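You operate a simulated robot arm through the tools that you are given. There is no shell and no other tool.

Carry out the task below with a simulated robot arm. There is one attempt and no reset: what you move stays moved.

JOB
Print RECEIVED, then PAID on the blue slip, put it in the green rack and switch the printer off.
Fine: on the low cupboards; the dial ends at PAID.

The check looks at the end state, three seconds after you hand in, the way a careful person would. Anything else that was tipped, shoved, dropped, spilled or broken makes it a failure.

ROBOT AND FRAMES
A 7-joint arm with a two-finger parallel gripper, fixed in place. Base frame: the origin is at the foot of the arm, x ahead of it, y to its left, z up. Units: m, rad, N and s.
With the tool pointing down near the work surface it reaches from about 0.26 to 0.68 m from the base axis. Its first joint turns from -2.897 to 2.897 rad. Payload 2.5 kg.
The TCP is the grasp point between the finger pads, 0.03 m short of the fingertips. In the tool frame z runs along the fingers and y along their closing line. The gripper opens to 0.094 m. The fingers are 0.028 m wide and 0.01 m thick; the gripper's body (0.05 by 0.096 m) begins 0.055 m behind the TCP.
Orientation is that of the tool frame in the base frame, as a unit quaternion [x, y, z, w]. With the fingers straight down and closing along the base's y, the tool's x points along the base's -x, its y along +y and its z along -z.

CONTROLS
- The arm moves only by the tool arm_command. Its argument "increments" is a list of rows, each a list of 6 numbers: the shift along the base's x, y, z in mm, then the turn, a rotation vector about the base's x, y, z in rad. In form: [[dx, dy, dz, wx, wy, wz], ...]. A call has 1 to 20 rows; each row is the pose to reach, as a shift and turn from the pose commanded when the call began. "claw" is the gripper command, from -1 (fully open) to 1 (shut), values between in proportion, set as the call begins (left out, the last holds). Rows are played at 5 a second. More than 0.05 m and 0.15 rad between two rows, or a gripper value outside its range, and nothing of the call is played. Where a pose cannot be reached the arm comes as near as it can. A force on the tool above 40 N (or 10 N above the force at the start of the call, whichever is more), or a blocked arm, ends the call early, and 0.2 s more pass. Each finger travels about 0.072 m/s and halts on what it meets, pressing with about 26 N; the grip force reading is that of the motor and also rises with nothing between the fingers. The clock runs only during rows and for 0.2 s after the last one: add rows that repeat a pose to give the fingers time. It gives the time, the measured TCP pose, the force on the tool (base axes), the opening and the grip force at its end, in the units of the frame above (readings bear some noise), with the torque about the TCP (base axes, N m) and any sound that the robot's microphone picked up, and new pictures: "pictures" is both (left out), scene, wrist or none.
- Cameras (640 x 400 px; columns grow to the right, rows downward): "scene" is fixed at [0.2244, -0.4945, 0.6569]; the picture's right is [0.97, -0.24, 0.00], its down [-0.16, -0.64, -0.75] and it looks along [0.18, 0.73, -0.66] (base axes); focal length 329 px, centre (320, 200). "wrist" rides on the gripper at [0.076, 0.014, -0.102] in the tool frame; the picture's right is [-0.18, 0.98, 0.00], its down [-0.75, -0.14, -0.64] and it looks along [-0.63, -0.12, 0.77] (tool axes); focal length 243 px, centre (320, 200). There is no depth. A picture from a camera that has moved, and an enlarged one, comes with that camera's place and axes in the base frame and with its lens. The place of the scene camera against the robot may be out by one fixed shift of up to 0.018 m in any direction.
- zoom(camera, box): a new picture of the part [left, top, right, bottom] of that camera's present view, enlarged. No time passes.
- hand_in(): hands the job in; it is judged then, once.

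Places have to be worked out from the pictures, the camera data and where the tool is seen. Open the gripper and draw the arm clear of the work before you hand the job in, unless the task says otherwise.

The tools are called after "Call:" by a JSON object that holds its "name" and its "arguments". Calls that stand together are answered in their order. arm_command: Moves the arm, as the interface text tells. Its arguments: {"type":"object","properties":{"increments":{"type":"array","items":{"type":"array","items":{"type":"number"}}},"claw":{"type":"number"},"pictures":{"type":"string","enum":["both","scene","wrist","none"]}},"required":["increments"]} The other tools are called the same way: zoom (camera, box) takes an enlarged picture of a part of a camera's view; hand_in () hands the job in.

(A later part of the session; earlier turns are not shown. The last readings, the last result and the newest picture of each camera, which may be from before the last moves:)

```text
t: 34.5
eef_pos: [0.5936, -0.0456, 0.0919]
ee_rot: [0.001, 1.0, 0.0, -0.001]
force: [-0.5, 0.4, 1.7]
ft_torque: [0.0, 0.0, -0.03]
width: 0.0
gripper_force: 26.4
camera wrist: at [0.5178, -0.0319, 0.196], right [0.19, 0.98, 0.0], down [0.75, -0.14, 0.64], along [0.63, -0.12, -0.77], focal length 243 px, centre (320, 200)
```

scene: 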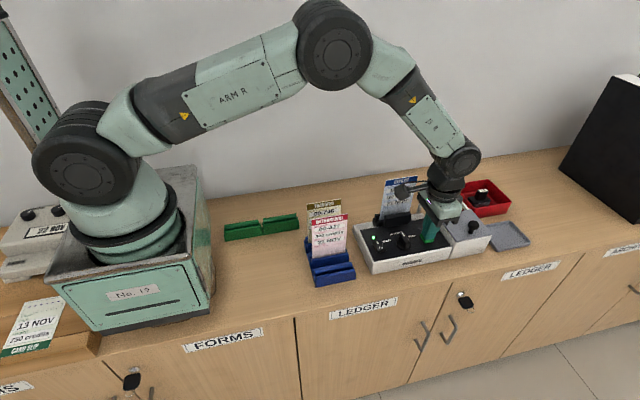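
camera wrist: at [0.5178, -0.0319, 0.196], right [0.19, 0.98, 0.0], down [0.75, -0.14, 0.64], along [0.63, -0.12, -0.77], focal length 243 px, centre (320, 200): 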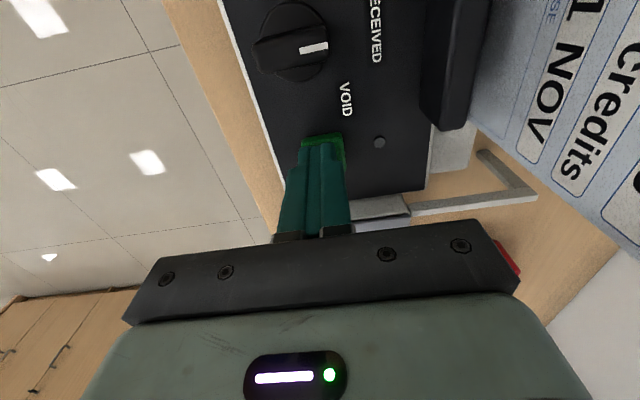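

First contact (1.7 N). Pressing the button down another 3 mm.

Call:
{"name": "arm_command", "arguments": {"increments": [[0, 0, -1, 0, 0, 0], [0, 0, -2, 0, 0, 0], [0, 0, -3, 0, 0, 0]]}}

```text
t: 35.4
eef_pos: [0.5924, -0.0455, 0.0908]
ee_rot: [0.0, 1.0, 0.001, -0.001]
force: [-0.9, 0.1, 0.9]
ft_torque: [-0.03, 0.0, -0.02]
width: 0.0
gripper_force: 25.8
camera wrist: at [0.5177, -0.0314, 0.1939], right [0.19, 0.98, 0.0], down [0.75, -0.14, 0.64], along [0.63, -0.12, -0.77], focal length 243 px, centre (320, 200)
```

scene: 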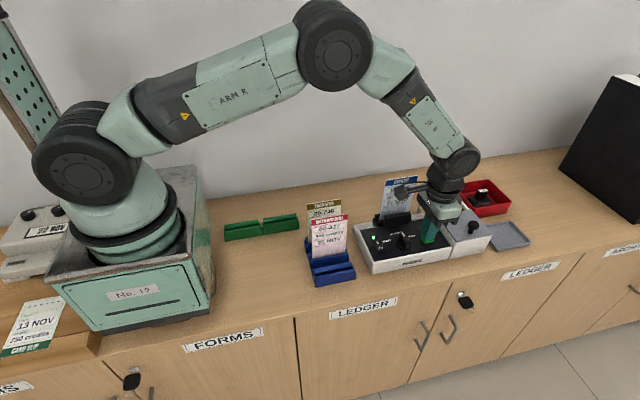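
wrist: 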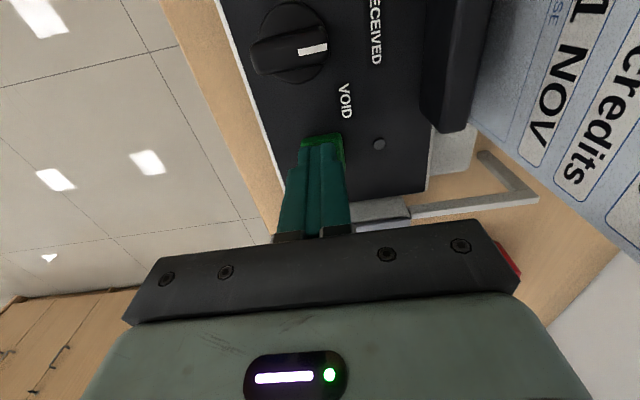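

The button is yielding softly (about 1 N). Continuing down another 3 mm.

Call:
{"name": "arm_command", "arguments": {"increments": [[0, 0, -1, 0, 0, 0], [0, 0, -2, 0, 0, 0], [0, 0, -3, 0, 0, 0]]}}

Call:
{"name": "zoom", "arguments": {"camera": "scene", "box": [380, 190, 460, 260]}}

```text
t: 36.1
eef_pos: [0.5936, -0.0443, 0.0871]
ee_rot: [0.0, 1.0, 0.001, 0.0]
force: [2.0, 0.5, 3.2]
ft_torque: [-0.02, -0.07, 0.0]
width: 0.0
gripper_force: 26.3
heard: click
camera wrist: at [0.5179, -0.031, 0.1909], right [0.18, 0.98, 0.0], down [0.75, -0.14, 0.64], along [0.63, -0.12, -0.77], focal length 243 px, centre (320, 200)
```

scene: 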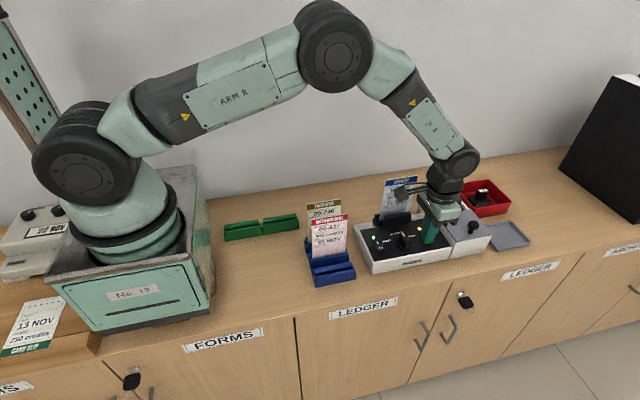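
wrist: 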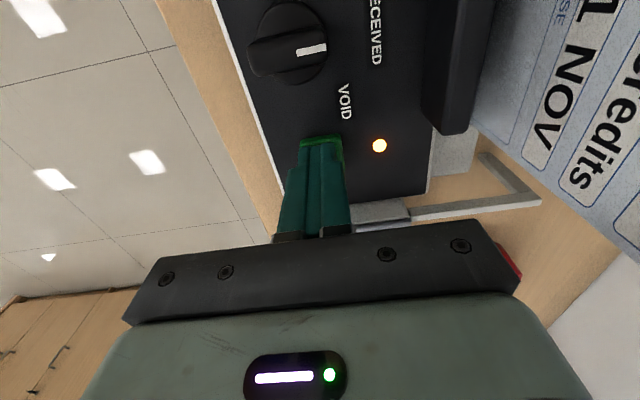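

```text
5.71 times, centred on (420, 225) of scene
camera zoom: at [0.2244, -0.4945, 0.6569], right [0.97, -0.24, 0.0], down [-0.16, -0.64, -0.75], along [0.18, 0.73, -0.66], focal length 1880 px, centre (-251, 57)
```

zoom: 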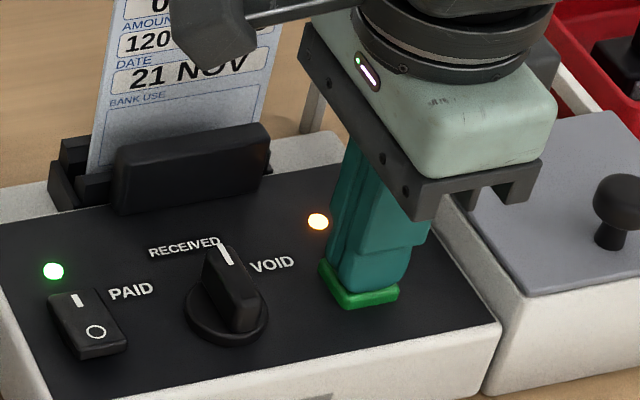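

A click, and the amber lamp by PRINT lit. I'll lift off and wait to see what the lamp does.

Call:
{"name": "arm_command", "arguments": {"increments": [[0, 0, 5, 0, 0, 0], [0, 0, 15, 0, 0, 0], [0, 0, 30, 0, 0, 0], [0, 0, 30, 0, 0, 0], [0, 0, 30, 0, 0, 0]]}}

Call:
{"name": "zoom", "arguments": {"camera": "scene", "box": [380, 190, 460, 260]}}

```text
t: 37.4
eef_pos: [0.5933, -0.0441, 0.1182]
ee_rot: [0.001, 1.0, 0.001, -0.001]
force: [-0.7, 0.1, -0.4]
ft_torque: [-0.02, -0.02, 0.0]
width: 0.0003
gripper_force: 25.9
camera wrist: at [0.5178, -0.0309, 0.2212], right [0.19, 0.98, 0.0], down [0.75, -0.14, 0.64], along [0.63, -0.12, -0.77], focal length 243 px, centre (320, 200)
```

scene: 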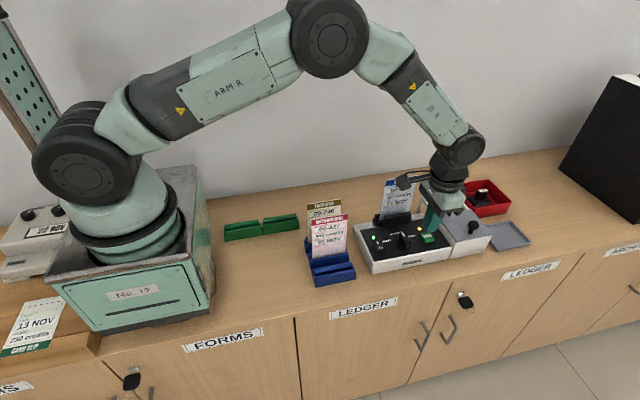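
wrist: 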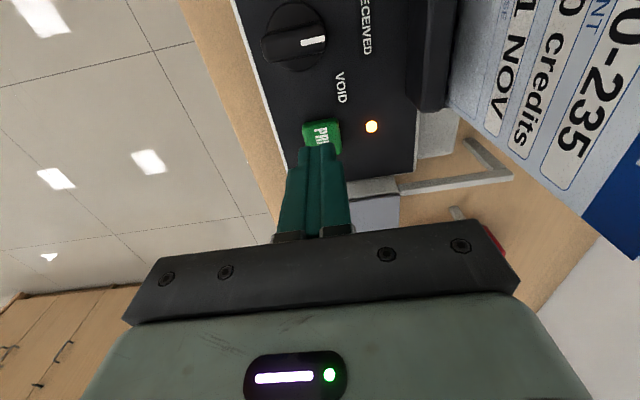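

```text
5.71 times, centred on (420, 225) of scene
camera zoom: at [0.2244, -0.4945, 0.6569], right [0.97, -0.24, 0.0], down [-0.16, -0.64, -0.75], along [0.18, 0.73, -0.66], focal length 1880 px, centre (-251, 57)
```

zoom: 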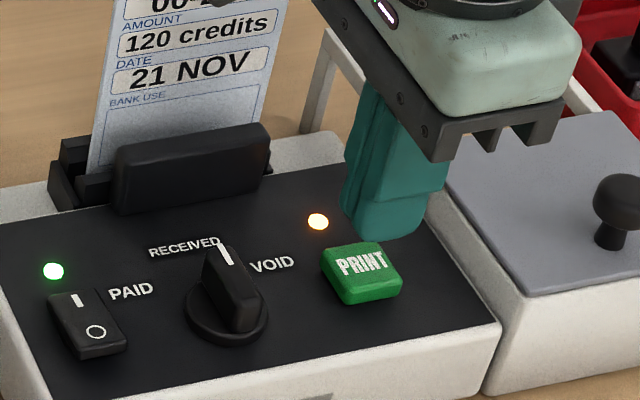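

The amber lamp is still lit; it may mean "busy". I'll rise a little and wait a few seconds.

Call:
{"name": "arm_command", "arguments": {"increments": [[0, 0, 20, 0, 0, 0], [0, 0, 50, 0, 0, 0], [0, 0, 90, 0, 0, 0], [0, 0, 90, 0, 0, 0], [0, 0, 90, 0, 0, 0], [0, 0, 90, 0, 0, 0], [0, 0, 90, 0, 0, 0], [0, 0, 90, 0, 0, 0], [0, 0, 90, 0, 0, 0], [0, 0, 90, 0, 0, 0], [0, 0, 90, 0, 0, 0], [0, 0, 90, 0, 0, 0]]}}

Call:
{"name": "zoom", "arguments": {"camera": "scene", "box": [360, 160, 460, 260]}}

```text
t: 40.0
eef_pos: [0.5934, -0.0465, 0.2076]
ee_rot: [0.001, 1.0, 0.0, -0.001]
force: [-0.1, 0.4, 0.6]
ft_torque: [0.01, -0.03, 0.02]
width: 0.0002
gripper_force: 25.8
camera wrist: at [0.5182, -0.0331, 0.3109], right [0.19, 0.98, 0.0], down [0.75, -0.14, 0.64], along [0.63, -0.12, -0.77], focal length 243 px, centre (320, 200)
```

scene: 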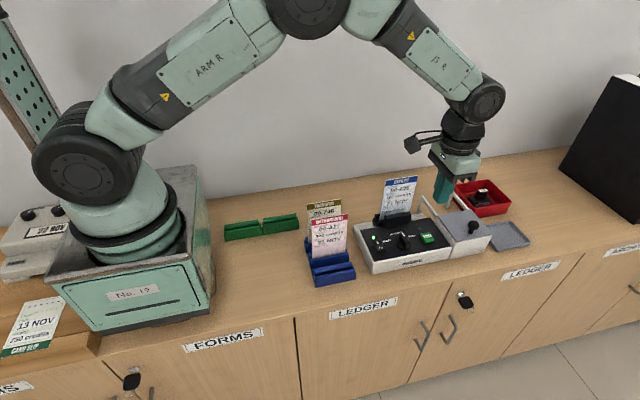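
wrist: 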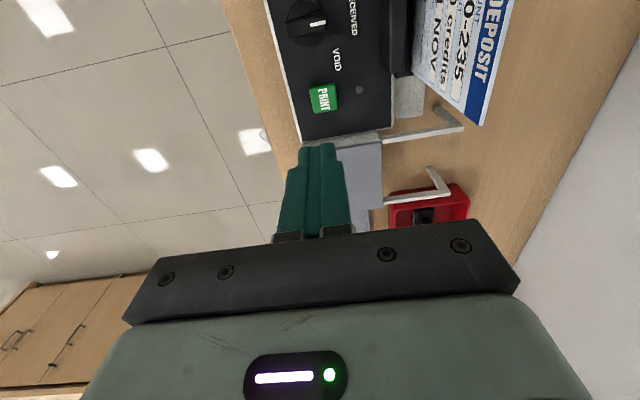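

```text
4.00 times, centred on (410, 210) of scene
camera zoom: at [0.2244, -0.4945, 0.6569], right [0.97, -0.24, 0.0], down [-0.16, -0.64, -0.75], along [0.18, 0.73, -0.66], focal length 1316 px, centre (-40, 160)
```

zoom: 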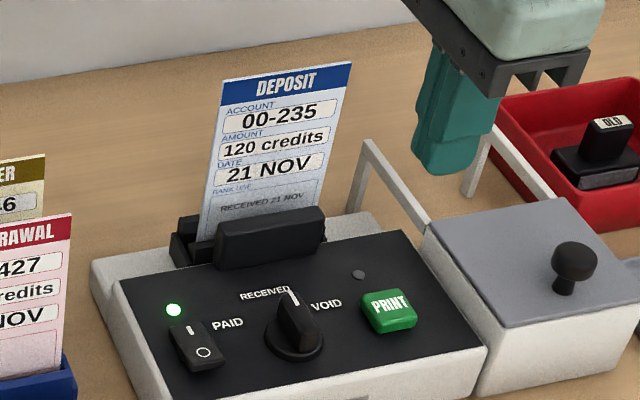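

The lamp has gone out and the slip now shows a print. Let me zoom in to see how it looks.

Call:
{"name": "zoom", "arguments": {"camera": "scene", "box": [376, 172, 432, 222]}}

Call:
{"name": "zoom", "arguments": {"camera": "scene", "box": [390, 198, 430, 220]}}

```text
8.00 times, centred on (404, 197) of scene
camera zoom: at [0.2244, -0.4945, 0.6569], right [0.97, -0.24, 0.0], down [-0.16, -0.64, -0.75], along [0.18, 0.73, -0.66], focal length 2632 px, centre (-352, 224)
```

zoom: 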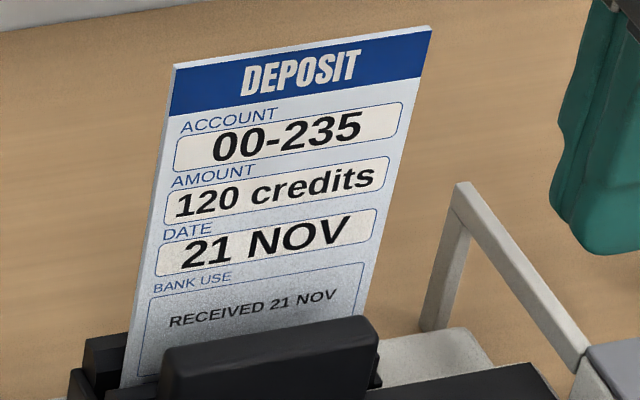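

```text
16.00 times, centred on (410, 209) of scene
camera zoom: at [0.2244, -0.4945, 0.6569], right [0.97, -0.24, 0.0], down [-0.16, -0.64, -0.75], along [0.18, 0.73, -0.66], focal length 5264 px, centre (-1120, 56)
```

zoom: 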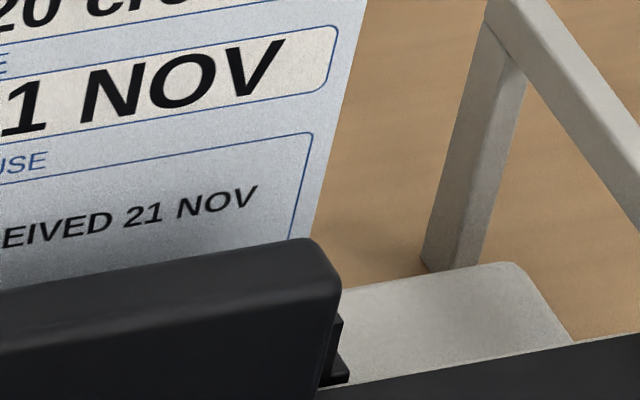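

"RECEIVED 21 NOV" printed cleanly in the bank-use box. Next the dial must go to PAID; with the slip standing I must keep the wrist camera on the -y side, so I'll rotate the gripper to +91° this time and come above the dial.

Call:
{"name": "arm_command", "arguments": {"increments": [[-5, 0, 15, 0, 0, 0.13], [-10, 0, 25, 0, 0, 0.26], [-15, 0, 25, 0, 0, 0.4], [-20, 0, 25, 0, 0, 0.53], [-25, 0, 25, 0, 0, 0.66], [-30, 0, 25, 0, 0, 0.8], [-35, 0, 25, 0, 0, 0.93], [-40, 0, 25, 0, 0, 1.06], [-45, 0, 25, 0, 0, 1.2], [-50, 0, 25, 0, 0, 1.33], [-56, 0, 20, 0, 0, 1.46], [-62, 0, 10, 0, 0, 1.59], [-62, 0, -20, 0, 0, 1.59], [-62, 0, -50, 0, 0, 1.59], [-62, 0, -80, 0, 0, 1.59], [-62, 0, -80, 0, 0, 1.59]], "claw": 0.0}}

Call:
{"name": "zoom", "arguments": {"camera": "wrist", "box": [240, 60, 400, 200]}}

Call:
{"name": "zoom", "arguments": {"camera": "scene", "box": [350, 170, 450, 265]}}

```text
t: 43.4
eef_pos: [0.5311, -0.0453, 0.1248]
ee_rot: [0.714, -0.7, 0.0, 0.002]
force: [0.4, 0.3, 0.5]
ft_torque: [0.01, 0.02, 0.02]
width: 0.047
gripper_force: 0.0
camera wrist: at [0.518, -0.122, 0.229], right [-0.99, 0.17, 0.0], down [0.13, 0.76, 0.64], along [0.11, 0.63, -0.77], focal length 243 px, centre (320, 200)
```

scene: 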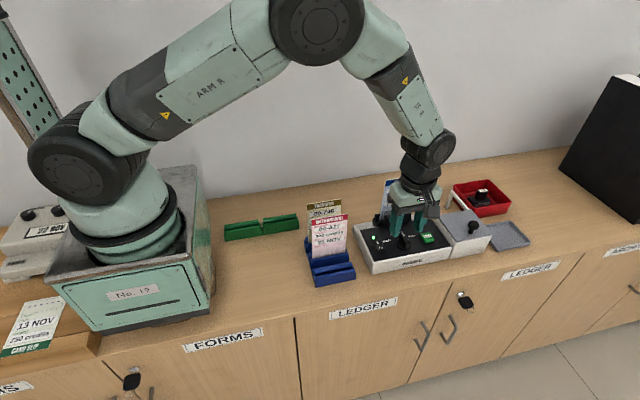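
wrist: 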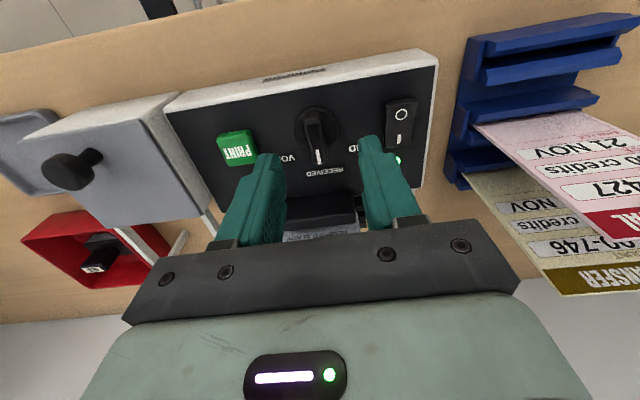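

```text
2.86 times, centred on (320, 130) of wrist
camera zoom: at [0.518, -0.122, 0.229], right [-0.99, 0.17, 0.0], down [0.13, 0.76, 0.64], along [0.11, 0.63, -0.77], focal length 693 px, centre (320, 400)
```

zoom: 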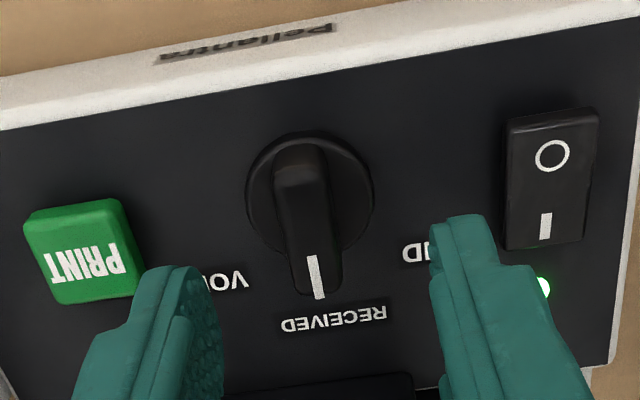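

```text
4.21 times, centred on (400, 218) of scene
camera zoom: at [0.2244, -0.4945, 0.6569], right [0.97, -0.24, 0.0], down [-0.16, -0.64, -0.75], along [0.18, 0.73, -0.66], focal length 1385 px, centre (-17, 126)
```

zoom: 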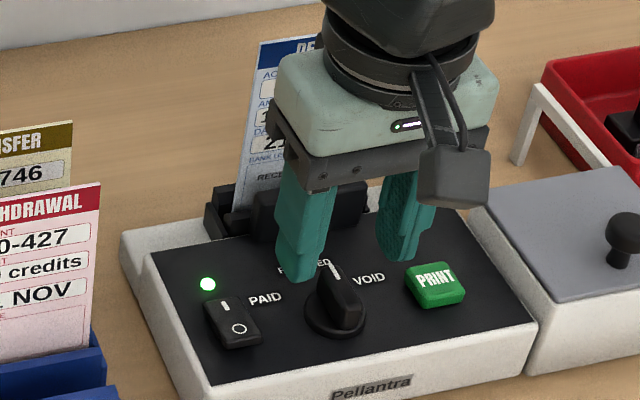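

Handle lies between the fingers, about 1.5–2 mm toward +x of the gripper axis. I'll trim, lower and grip it.

Call:
{"name": "arm_command", "arguments": {"increments": [[1.5, 0.5, -10, 0, 0, 0], [1.5, 0.5, -20, 0, 0, 0], [1.5, 0.5, -28, 0, 0, 0], [1.5, 0.5, -34, 0, 0, 0], [1.5, 0.5, -34, 0, 0, 0]]}}

Call:
{"name": "arm_command", "arguments": {"increments": [[0, 0, 0, 0, 0, 0], [0, 0, 0, 0, 0, 0], [0, 0, 0, 0, 0, 0]], "claw": 1}}

Call:
{"name": "zoom", "arguments": {"camera": "wrist", "box": [240, 60, 400, 200]}}

```text
t: 44.5
eef_pos: [0.533, -0.0448, 0.0933]
ee_rot: [0.713, -0.701, -0.001, 0.001]
force: [-0.8, -0.1, -0.3]
ft_torque: [-0.01, 0.0, 0.0]
width: 0.0472
gripper_force: 0.1
camera wrist: at [0.52, -0.1219, 0.1961], right [-0.99, 0.17, 0.0], down [0.13, 0.76, 0.64], along [0.11, 0.63, -0.77], focal length 243 px, centre (320, 200)
```

scene: 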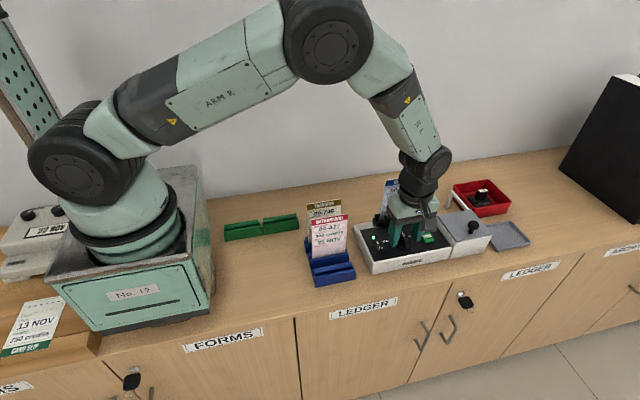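
wrist: 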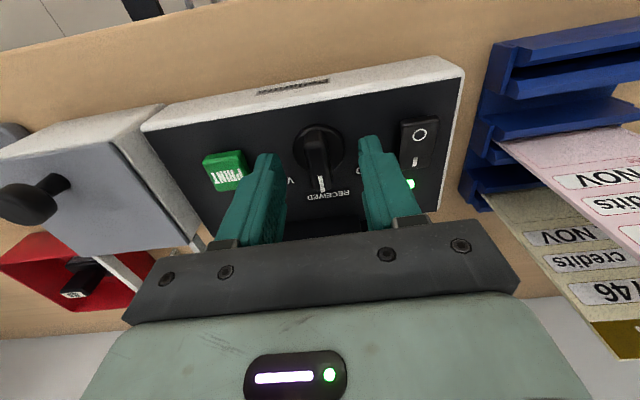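

```text
t: 45.4
eef_pos: [0.5326, -0.0459, 0.0924]
ee_rot: [0.713, -0.701, 0.001, 0.001]
force: [6.7, -0.3, -5.8]
ft_torque: [0.06, -0.17, 0.05]
width: 0.0131
gripper_force: 45.1
camera wrist: at [0.5203, -0.1218, 0.1961], right [-0.99, 0.17, 0.0], down [0.13, 0.76, 0.64], along [0.11, 0.63, -0.77], focal length 243 px, centre (320, 200)
```

scene: 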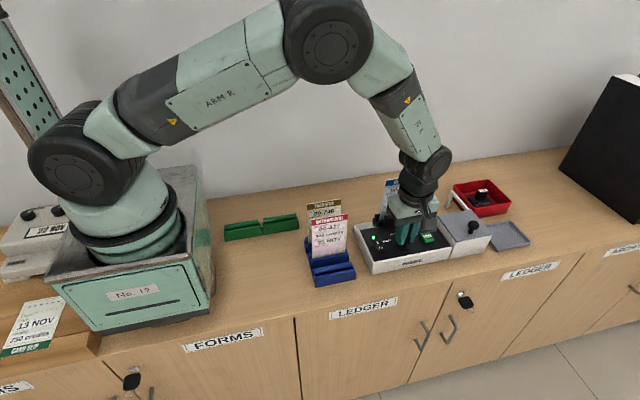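
wrist: 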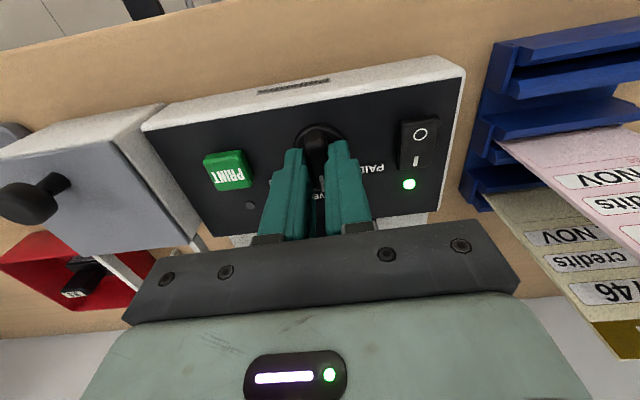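

```text
2.86 times, centred on (320, 130) of wrist
camera zoom: at [0.5203, -0.1218, 0.1961], right [-0.99, 0.17, 0.0], down [0.13, 0.76, 0.64], along [0.11, 0.63, -0.77], focal length 693 px, centre (320, 400)
```

zoom: 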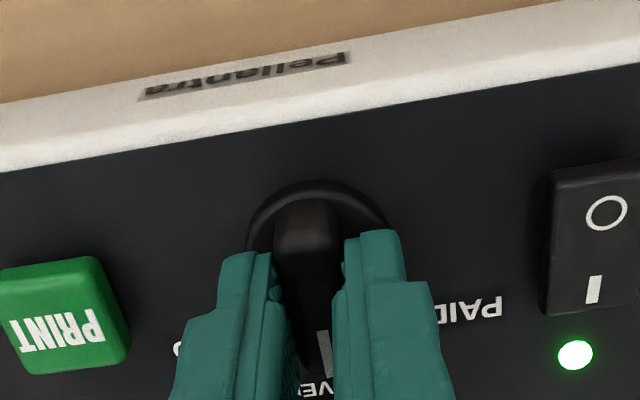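

Gripped at 13 mm with a small side load toward +x, so I'll trim 0.7 mm while turning it counter-clockwise about 0.87 rad to PAID.

Call:
{"name": "arm_command", "arguments": {"increments": [[0.7, 0, 0, 0, 0, 0.1], [0.7, 0, 0, 0, 0, 0.2], [0.7, 0, 0, 0, 0, 0.3], [0.7, 0, 0, 0, 0, 0.4], [0.7, 0, 0, 0, 0, 0.5], [0.7, 0, 0, 0, 0, 0.6], [0.7, 0, 0, 0, 0, 0.7], [0.7, 0, 0, 0, 0, 0.8], [0.7, 0, 0, 0, 0, 0.87], [0.7, 0, 0, 0, 0, 0.87]]}}

Call:
{"name": "zoom", "arguments": {"camera": "wrist", "box": [240, 60, 400, 200]}}

Call:
{"name": "zoom", "arguments": {"camera": "scene", "box": [350, 170, 450, 265]}}

```text
t: 47.0
eef_pos: [0.5317, -0.0448, 0.0931]
ee_rot: [0.911, -0.412, -0.002, 0.004]
force: [-5.8, 0.2, 3.1]
ft_torque: [0.18, -0.57, 0.03]
width: 0.0128
gripper_force: 44.7
stopped in row 8: the force on the tool passed its limit at 42 N (the readings are from after the stop); the commanded pose is now the measured one
camera wrist: at [0.5724, -0.1121, 0.196], right [-0.86, -0.51, 0.01], down [-0.39, 0.66, 0.64], along [-0.33, 0.55, -0.77], focal length 243 px, centre (320, 200)
```

scene: 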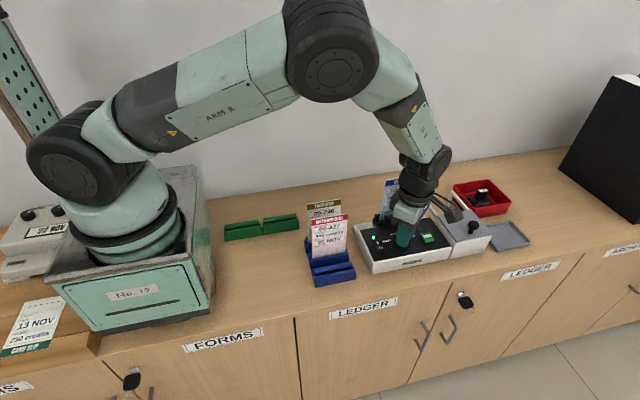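
wrist: 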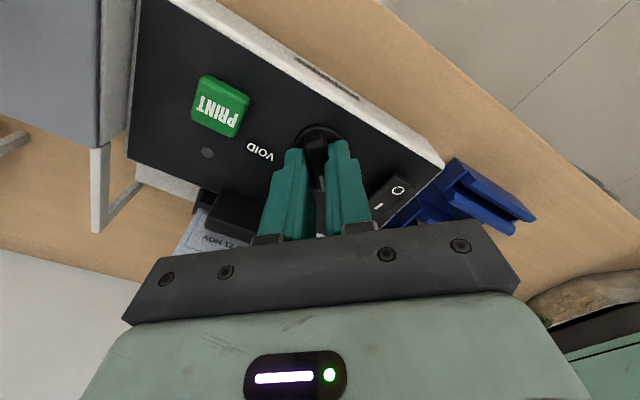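

```text
2.86 times, centred on (320, 130) of wrist
camera zoom: at [0.5724, -0.1121, 0.196], right [-0.86, -0.51, 0.01], down [-0.39, 0.66, 0.64], along [-0.33, 0.55, -0.77], focal length 693 px, centre (320, 400)
```

zoom: 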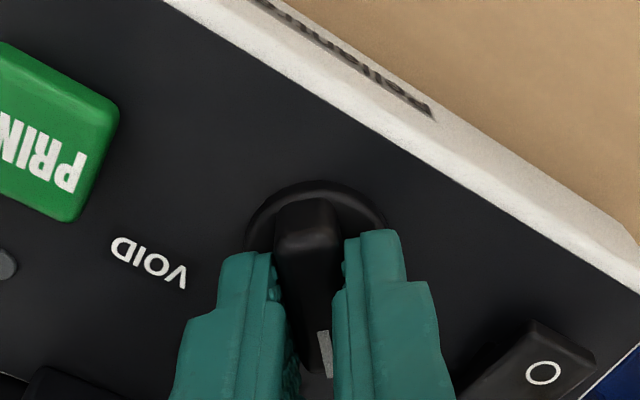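

```text
4.21 times, centred on (400, 218) of scene
camera zoom: at [0.2244, -0.4945, 0.6569], right [0.97, -0.24, 0.0], down [-0.16, -0.64, -0.75], along [0.18, 0.73, -0.66], focal length 1385 px, centre (-17, 126)
```

zoom: 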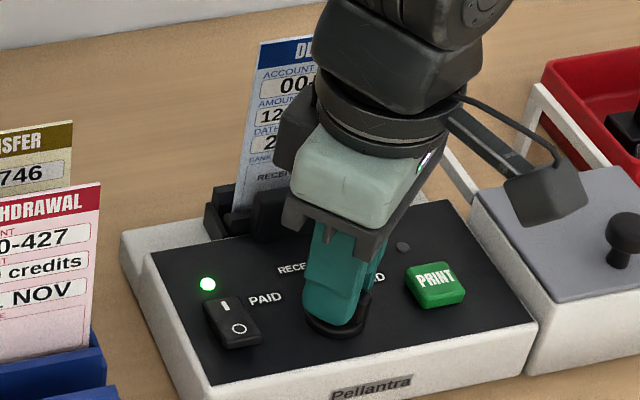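

The turn reached about 40° before side load stopped it; the pose reset relieved that load. I'll continue the remaining ~9–10° in small steps.

Call:
{"name": "arm_command", "arguments": {"increments": [[0, 0, 0, 0, 0, 0.04], [0, 0, 0, 0, 0, 0.08], [0, 0, 0, 0, 0, 0.12], [0, 0, 0, 0, 0, 0.16], [0, 0, 0, 0, 0, 0.16]]}}

Call:
{"name": "zoom", "arguments": {"camera": "wrist", "box": [240, 60, 400, 200]}}

```text
t: 48.2
eef_pos: [0.5318, -0.0464, 0.0929]
ee_rot: [0.941, -0.34, -0.002, 0.004]
force: [-5.8, 1.8, -2.8]
ft_torque: [-0.04, -0.95, -0.29]
width: 0.0131
gripper_force: 45.0
camera wrist: at [0.5823, -0.1051, 0.1959], right [-0.77, -0.64, 0.01], down [-0.49, 0.59, 0.64], along [-0.42, 0.49, -0.77], focal length 243 px, centre (320, 200)
```

scene: 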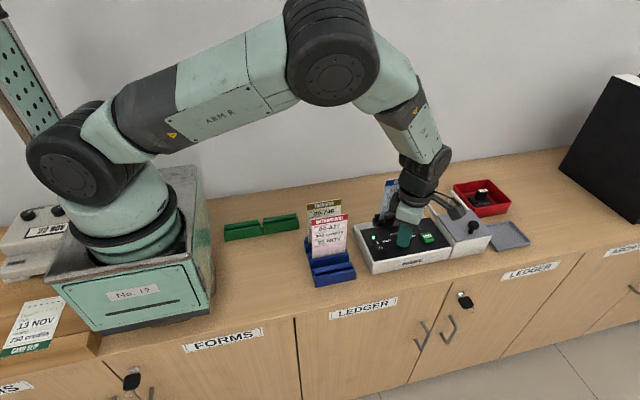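
wrist: 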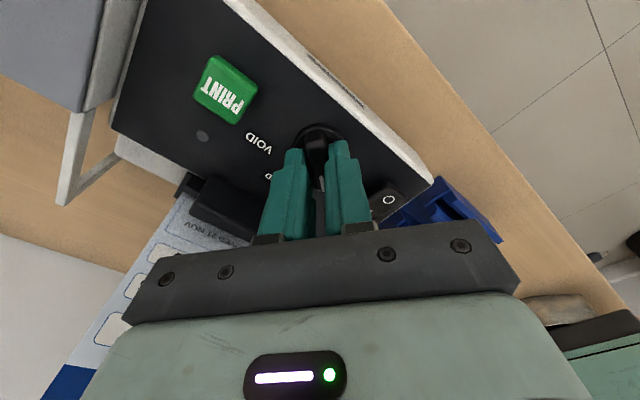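

```text
2.86 times, centred on (320, 130) of wrist
camera zoom: at [0.5823, -0.1051, 0.1959], right [-0.77, -0.64, 0.01], down [-0.49, 0.59, 0.64], along [-0.42, 0.49, -0.77], focal length 693 px, centre (320, 400)
```

zoom: 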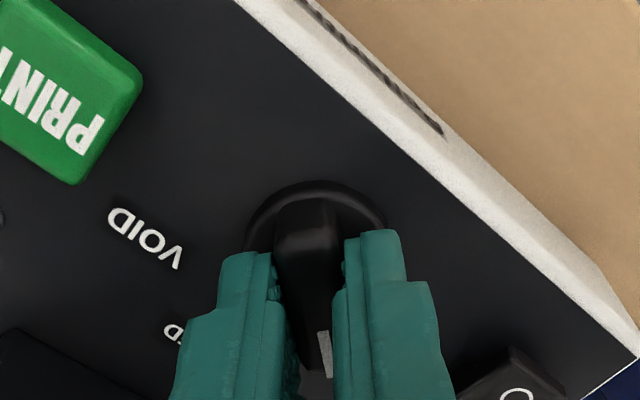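

The handle is now about 50° from RECEIVED with little residual torque. Releasing and lifting to check it reads PAID.

Call:
{"name": "arm_command", "arguments": {"increments": [[0, 0, 0, 0, 0, 0], [0, 0, 0, 0, 0, 0], [0, 0, 10, 0, 0, 0], [0, 0, 30, 0, 0, 0], [0, 0, 65, 0, 0, 0], [0, 0, 100, 0, 0, 0], [0, 0, 130, 0, 0, 0], [0, 0, 130, 0, 0, 0]], "claw": 0.0}}

Call:
{"name": "zoom", "arguments": {"camera": "scene", "box": [350, 160, 450, 260]}}

Call:
{"name": "zoom", "arguments": {"camera": "scene", "box": [365, 222, 429, 262]}}

```text
t: 50.0
eef_pos: [0.5315, -0.0439, 0.2221]
ee_rot: [0.94, -0.34, -0.002, 0.004]
force: [-0.1, -0.4, 0.5]
ft_torque: [0.02, 0.0, -0.01]
width: 0.0471
gripper_force: 0.1
camera wrist: at [0.582, -0.1044, 0.3252], right [-0.77, -0.64, 0.01], down [-0.49, 0.59, 0.64], along [-0.42, 0.49, -0.77], focal length 243 px, centre (320, 200)
```

scene: 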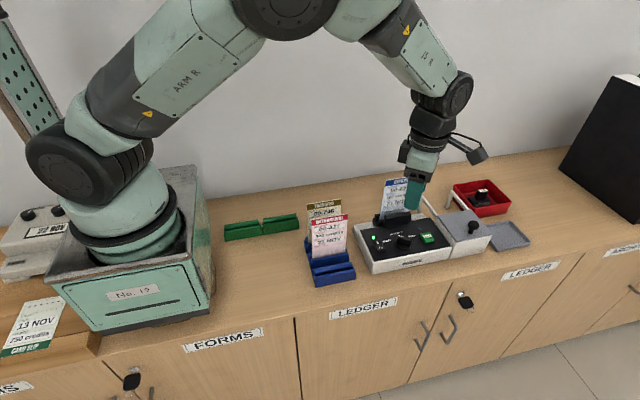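
wrist: 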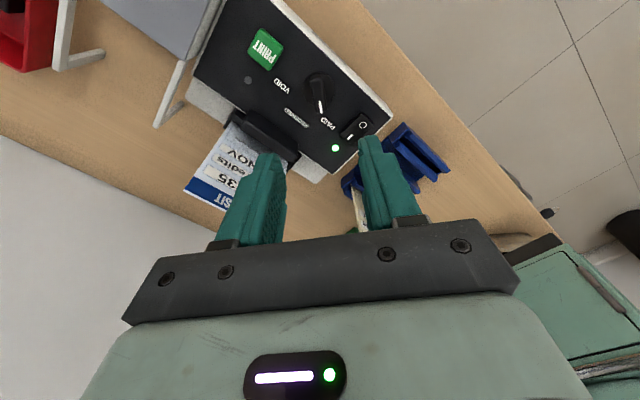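

```text
4.00 times, centred on (400, 210) of scene
camera zoom: at [0.2244, -0.4945, 0.6569], right [0.97, -0.24, 0.0], down [-0.16, -0.64, -0.75], along [0.18, 0.73, -0.66], focal length 1316 px, centre (0, 160)
```

zoom: 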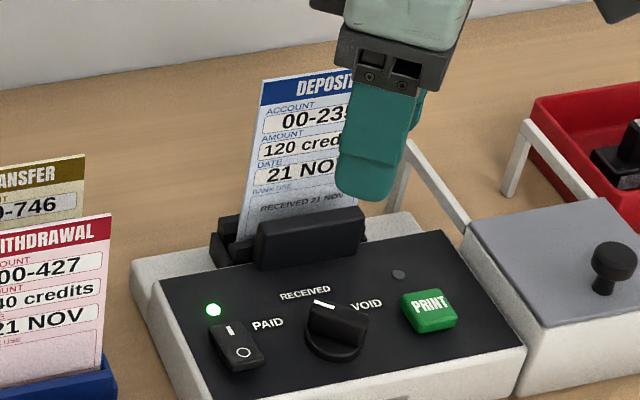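

```text
10.00 times, centred on (397, 242) of scene
camera zoom: at [0.2244, -0.4945, 0.6569], right [0.97, -0.24, 0.0], down [-0.16, -0.64, -0.75], along [0.18, 0.73, -0.66], focal length 3290 px, centre (-450, -220)
```

zoom: 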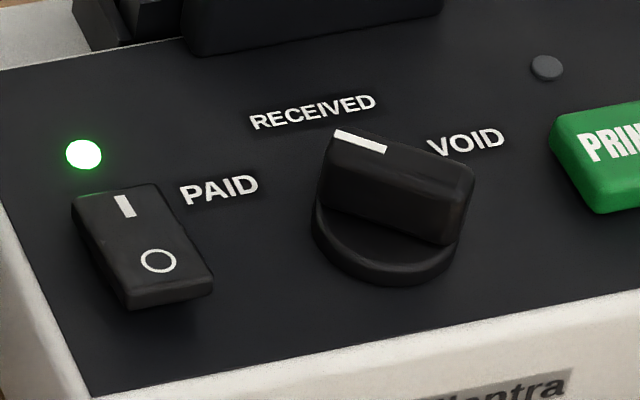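

The dial reads PAID, exactly as it stood at first. I'll straighten the tiny tilt and rotate the gripper back square while moving toward the PRINT button.

Call:
{"name": "arm_command", "arguments": {"increments": [[0, 0, 5, 0.0062, -0.0065, 0], [0, 0, 10, 0.0062, -0.0065, 0]], "claw": 1, "pictures": "none"}}

Call:
{"name": "arm_command", "arguments": {"increments": [[3, 0, 0, 0, 0, -0.145], [7, 0, 0, 0, 0, -0.29], [11, 0, 0, 0, 0, -0.435], [15, 0, 0, 0, 0, -0.58], [19, 0, 0, 0, 0, -0.725], [23, 0, 0, 0, 0, -0.87], [27, 0, 0, 0, 0, -1.015], [31, 0, 0, 0, 0, -1.16], [35, 0, 0, 0, 0, -1.305], [39, 0, 0, 0, 0, -1.45], [43, 0, 0, 0, 0, -1.595], [47, 0, 0, 0, 0, -1.74], [51, 0, 0, 0, 0, -1.885], [55, 0, 0, 0, 0, -2.03], [59, 0, 0, 0, 0, -2.175], [62, 0, 0, 0, 0, -2.32], [62, 0, -10, 0, 0, -2.45], [62, 0, -40, 0, 0, -2.45], [62, 0, -75, 0, 0, -2.45], [62, 0, -75, 0, 0, -2.45]]}}

```text
t: 50.6
eef_pos: [0.5316, -0.0458, 0.2314]
ee_rot: [0.941, -0.339, 0.001, 0.0]
force: [0.0, 0.1, -0.1]
ft_torque: [0.04, 0.01, 0.01]
width: 0.0002
gripper_force: 25.9
```

```text
t: 54.8
eef_pos: [0.5949, -0.0473, 0.1567]
ee_rot: [0.001, 1.0, -0.001, 0.0]
force: [-0.7, 0.7, 0.3]
ft_torque: [-0.01, 0.01, 0.03]
width: 0.0
gripper_force: 26.2
camera wrist: at [0.5191, -0.0337, 0.2597], right [0.18, 0.98, 0.0], down [0.75, -0.14, 0.64], along [0.63, -0.12, -0.77], focal length 243 px, centre (320, 200)
```

scene: 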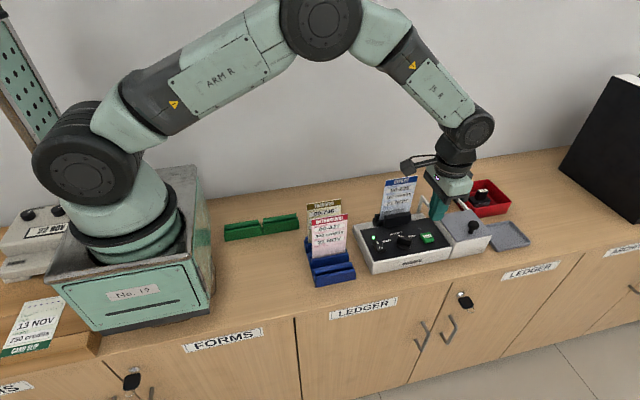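
wrist: 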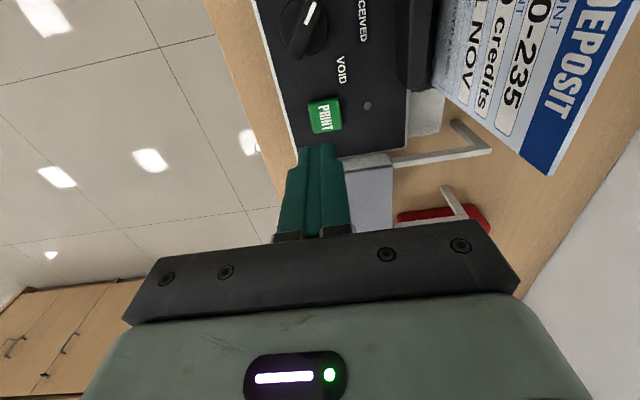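

Aligned with the PRINT button (image point falls on its centre). Descending to press, slowing near the surface.

Call:
{"name": "arm_command", "arguments": {"increments": [[0, 1, -25, 0, 0, 0], [0, 1, -45, 0, 0, 0], [0, 1, -55, 0, 0, 0], [0, 1, -60, 0, 0, 0], [0, 1, -62, 0, 0, 0], [0, 1, -63, 0, 0, 0], [0, 1, -64, 0, 0, 0], [0, 1, -65, 0, 0, 0], [0, 1, -66, 0, 0, 0]]}}

```text
t: 56.8
eef_pos: [0.5948, -0.0445, 0.0939]
ee_rot: [0.0, 1.0, 0.0, 0.0]
force: [0.1, -0.8, 0.7]
ft_torque: [-0.01, 0.0, 0.0]
width: 0.0001
gripper_force: 26.2
camera wrist: at [0.5182, -0.0306, 0.1958], right [0.18, 0.98, 0.0], down [0.75, -0.14, 0.64], along [0.63, -0.12, -0.77], focal length 243 px, centre (320, 200)
```

scene: 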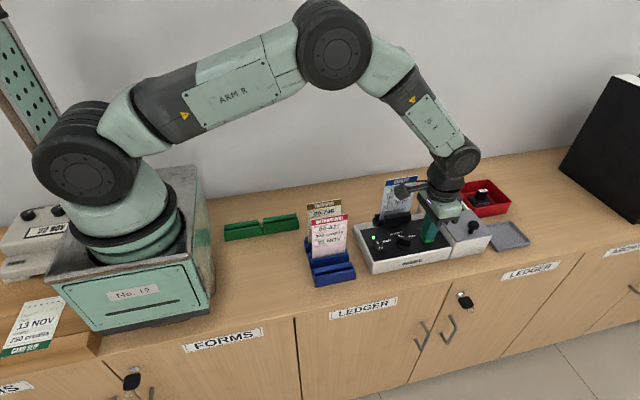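
wrist: 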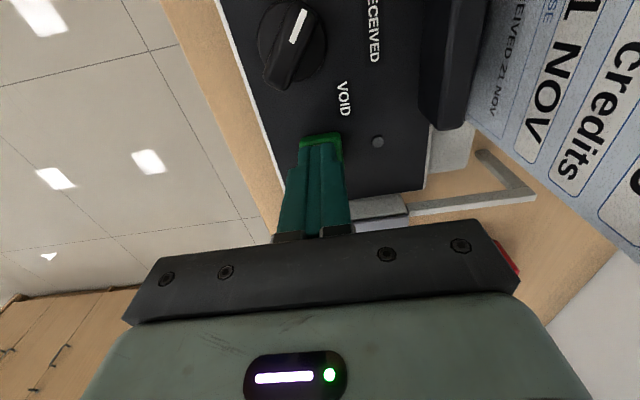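

Just at the button surface, lamp still off. I'll press down 1 mm at a time.

Call:
{"name": "arm_command", "arguments": {"increments": [[0, 0, -1, 0, 0, 0], [0, 0, -2, 0, 0, 0], [0, 0, -3, 0, 0, 0], [0, 0, -4, 0, 0, 0]], "pictures": "wrist"}}

```text
t: 57.8
eef_pos: [0.5942, -0.0446, 0.0868]
ee_rot: [0.0, 1.0, -0.001, 0.0]
force: [-0.2, 1.9, 3.1]
ft_torque: [0.05, 0.01, -0.01]
width: 0.0002
gripper_force: 26.3
heard: click
camera wrist: at [0.5185, -0.0307, 0.1907], right [0.18, 0.98, 0.0], down [0.75, -0.14, 0.64], along [0.63, -0.12, -0.77], focal length 243 px, centre (320, 200)
```

wrist: 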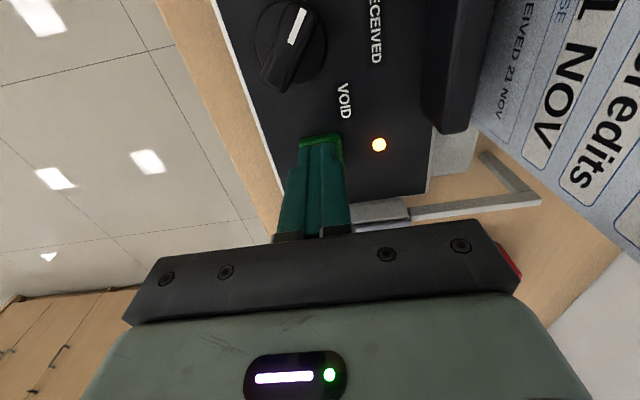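

Click heard and the amber busy lamp lit. I'll lift off and wait for the print to finish.

Call:
{"name": "arm_command", "arguments": {"increments": [[0, 0, 5, 0, 0, 0], [0, 0, 20, 0, 0, 0], [0, 0, 50, 0, 0, 0], [0, 0, 90, 0, 0, 0], [0, 0, 125, 0, 0, 0], [0, 0, 125, 0, 0, 0], [0, 0, 125, 0, 0, 0], [0, 0, 125, 0, 0, 0], [0, 0, 125, 0, 0, 0], [0, 0, 125, 0, 0, 0], [0, 0, 125, 0, 0, 0], [0, 0, 125, 0, 0, 0], [0, 0, 125, 0, 0, 0], [0, 0, 125, 0, 0, 0], [0, 0, 125, 0, 0, 0]], "claw": 0.1}}

Call:
{"name": "zoom", "arguments": {"camera": "scene", "box": [376, 172, 432, 222]}}

Call:
{"name": "zoom", "arguments": {"camera": "scene", "box": [360, 160, 460, 260]}}

```text
t: 61.0
eef_pos: [0.5918, -0.0436, 0.212]
ee_rot: [0.0, 1.0, 0.0, -0.001]
force: [-0.4, 0.2, 0.0]
ft_torque: [-0.01, 0.01, 0.01]
width: 0.0423
gripper_force: 0.1
camera wrist: at [0.5162, -0.0291, 0.3159], right [0.18, 0.98, 0.0], down [0.75, -0.14, 0.64], along [0.63, -0.12, -0.77], focal length 243 px, centre (320, 200)
```

scene: 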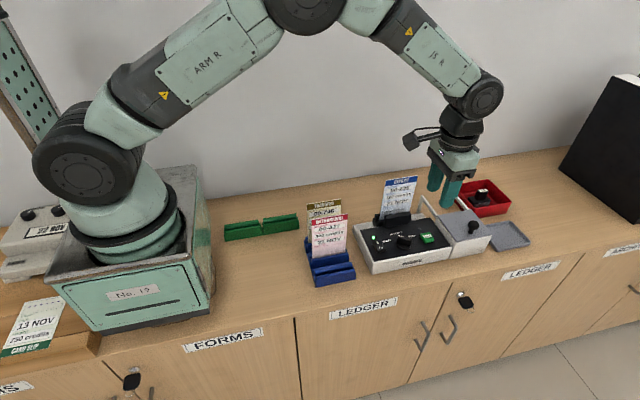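
wrist: 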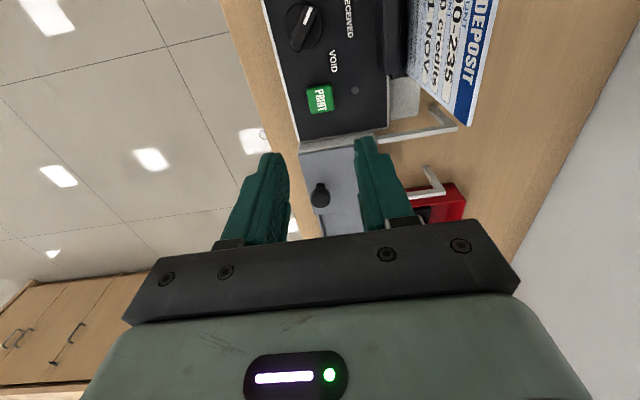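

```text
8.00 times, centred on (404, 197) of scene
camera zoom: at [0.2244, -0.4945, 0.6569], right [0.97, -0.24, 0.0], down [-0.16, -0.64, -0.75], along [0.18, 0.73, -0.66], focal length 2632 px, centre (-352, 224)
```

zoom: 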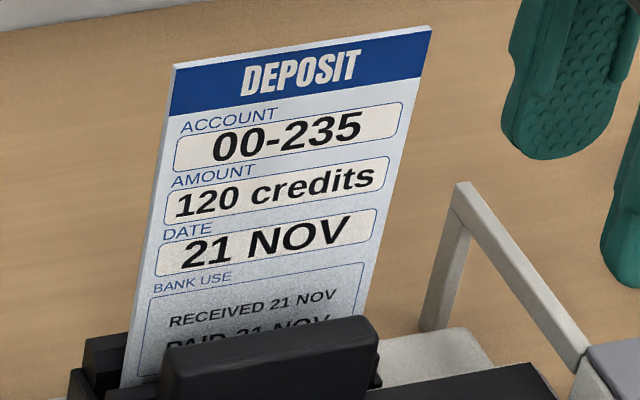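

```text
4.00 times, centred on (410, 210) of scene
camera zoom: at [0.2244, -0.4945, 0.6569], right [0.97, -0.24, 0.0], down [-0.16, -0.64, -0.75], along [0.18, 0.73, -0.66], focal length 1316 px, centre (-40, 160)
```

zoom: 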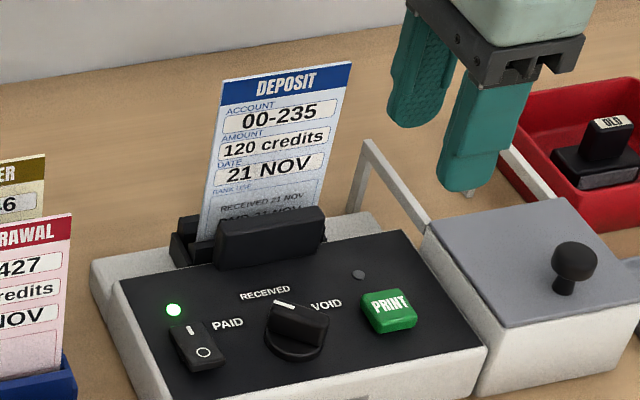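

"RECEIVED 21 NOV" and "PAID 21 NOV" are both on the slip and the busy lamp is out. Now I'll go above the slip to fetch it, first rising, then moving over it.

Call:
{"name": "arm_command", "arguments": {"increments": [[0, 0, 25, 0, 0, 0], [0, 0, 45, 0, 0, 0], [-15, 30, 45, 0, 0, 0], [-30, 60, 45, 0, 0, 0], [-46, 88, 45, 0, 0, 0], [-46, 88, 45, 0, 0, 0]], "claw": 0.0}}

Call:
{"name": "zoom", "arguments": {"camera": "wrist", "box": [240, 30, 400, 180]}}

```text
t: 62.4
eef_pos: [0.5447, 0.0425, 0.2578]
ee_rot: [0.0, 1.0, 0.0, 0.001]
force: [0.1, -0.8, 0.2]
ft_torque: [-0.02, 0.02, 0.01]
width: 0.0468
gripper_force: 0.0
camera wrist: at [0.469, 0.0569, 0.3619], right [0.18, 0.98, 0.0], down [0.75, -0.14, 0.64], along [0.63, -0.12, -0.77], focal length 243 px, centre (320, 200)
```

scene: 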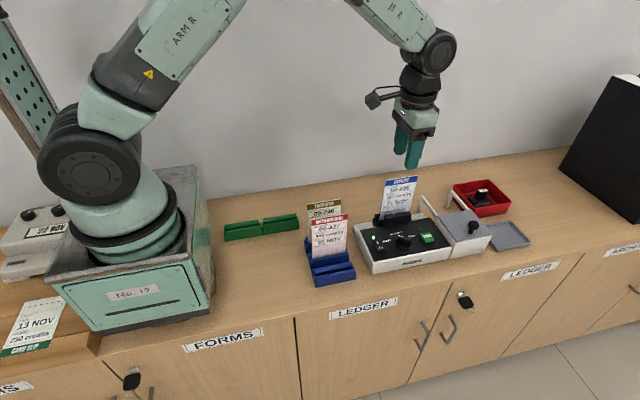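
wrist: 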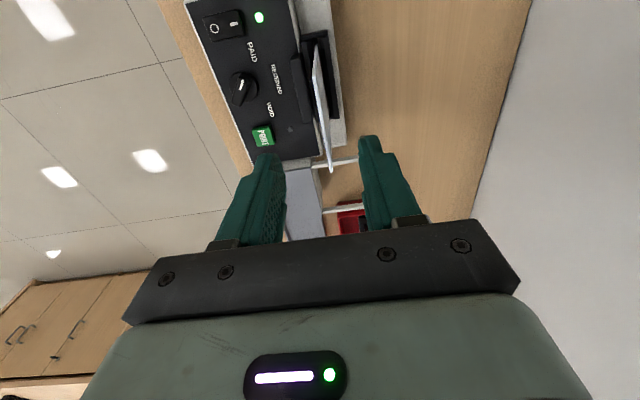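

```text
2.67 times, centred on (320, 105) of wrist
camera zoom: at [0.469, 0.0569, 0.3619], right [0.18, 0.98, 0.0], down [0.75, -0.14, 0.64], along [0.63, -0.12, -0.77], focal length 647 px, centre (320, 453)
```

zoom: 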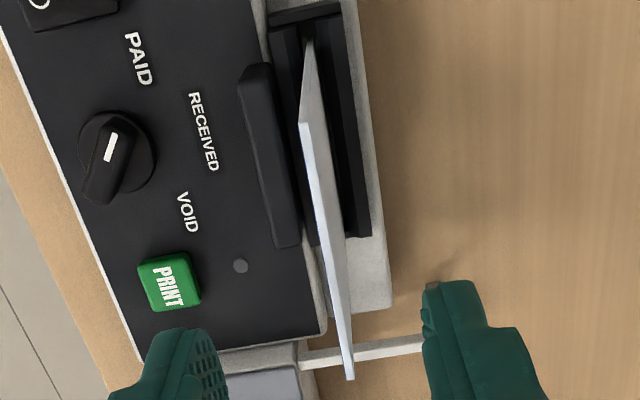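

The slip's top edge is upright at y≈0.0456, x 0.510–0.587. I'll trim by (+2, +2.3) mm, lower around it as before and close.

Call:
{"name": "arm_command", "arguments": {"increments": [[2, 2.3, -15, 0, 0, 0], [2, 2.3, -40, 0, 0, 0], [2, 2.3, -62, 0, 0, 0], [2, 2.3, -76, 0, 0, 0], [2, 2.3, -79, 0, 0, 0], [2, 2.3, -79, 0, 0, 0]]}}

Call:
{"name": "zoom", "arguments": {"camera": "wrist", "box": [220, 60, 420, 240]}}

```text
t: 63.8
eef_pos: [0.5506, 0.0451, 0.1792]
ee_rot: [0.0, 1.0, 0.0, 0.0]
force: [-0.2, 0.5, 0.7]
ft_torque: [0.03, -0.01, 0.0]
width: 0.0471
gripper_force: 0.1
camera wrist: at [0.4739, 0.0589, 0.2828], right [0.18, 0.98, 0.0], down [0.75, -0.14, 0.64], along [0.63, -0.12, -0.77], focal length 243 px, centre (320, 200)
```

scene: 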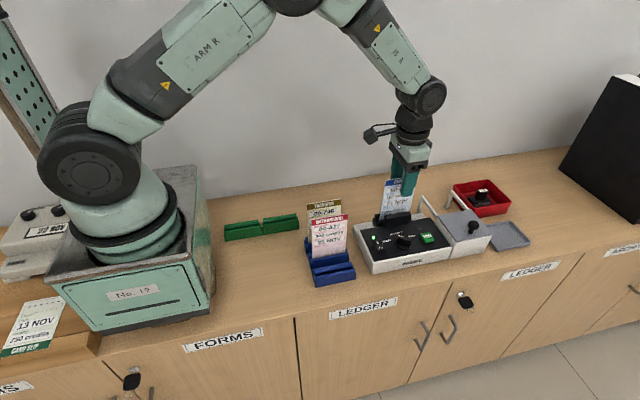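
wrist: 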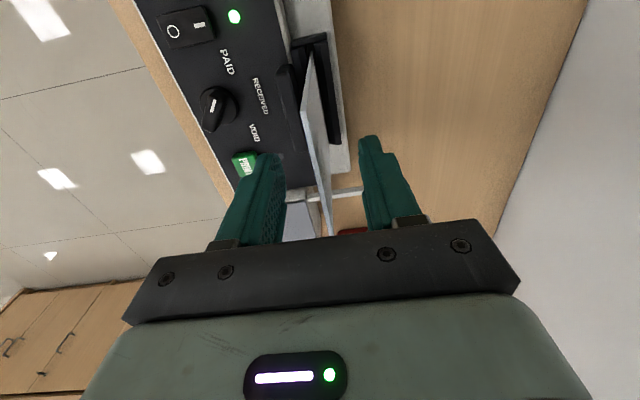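

```text
2.22 times, centred on (320, 150) of wrist
camera zoom: at [0.4739, 0.0589, 0.2828], right [0.18, 0.98, 0.0], down [0.75, -0.14, 0.64], along [0.63, -0.12, -0.77], focal length 539 px, centre (320, 311)
```

zoom: 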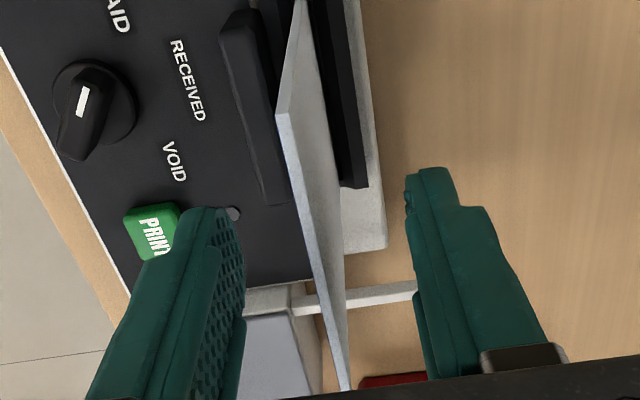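

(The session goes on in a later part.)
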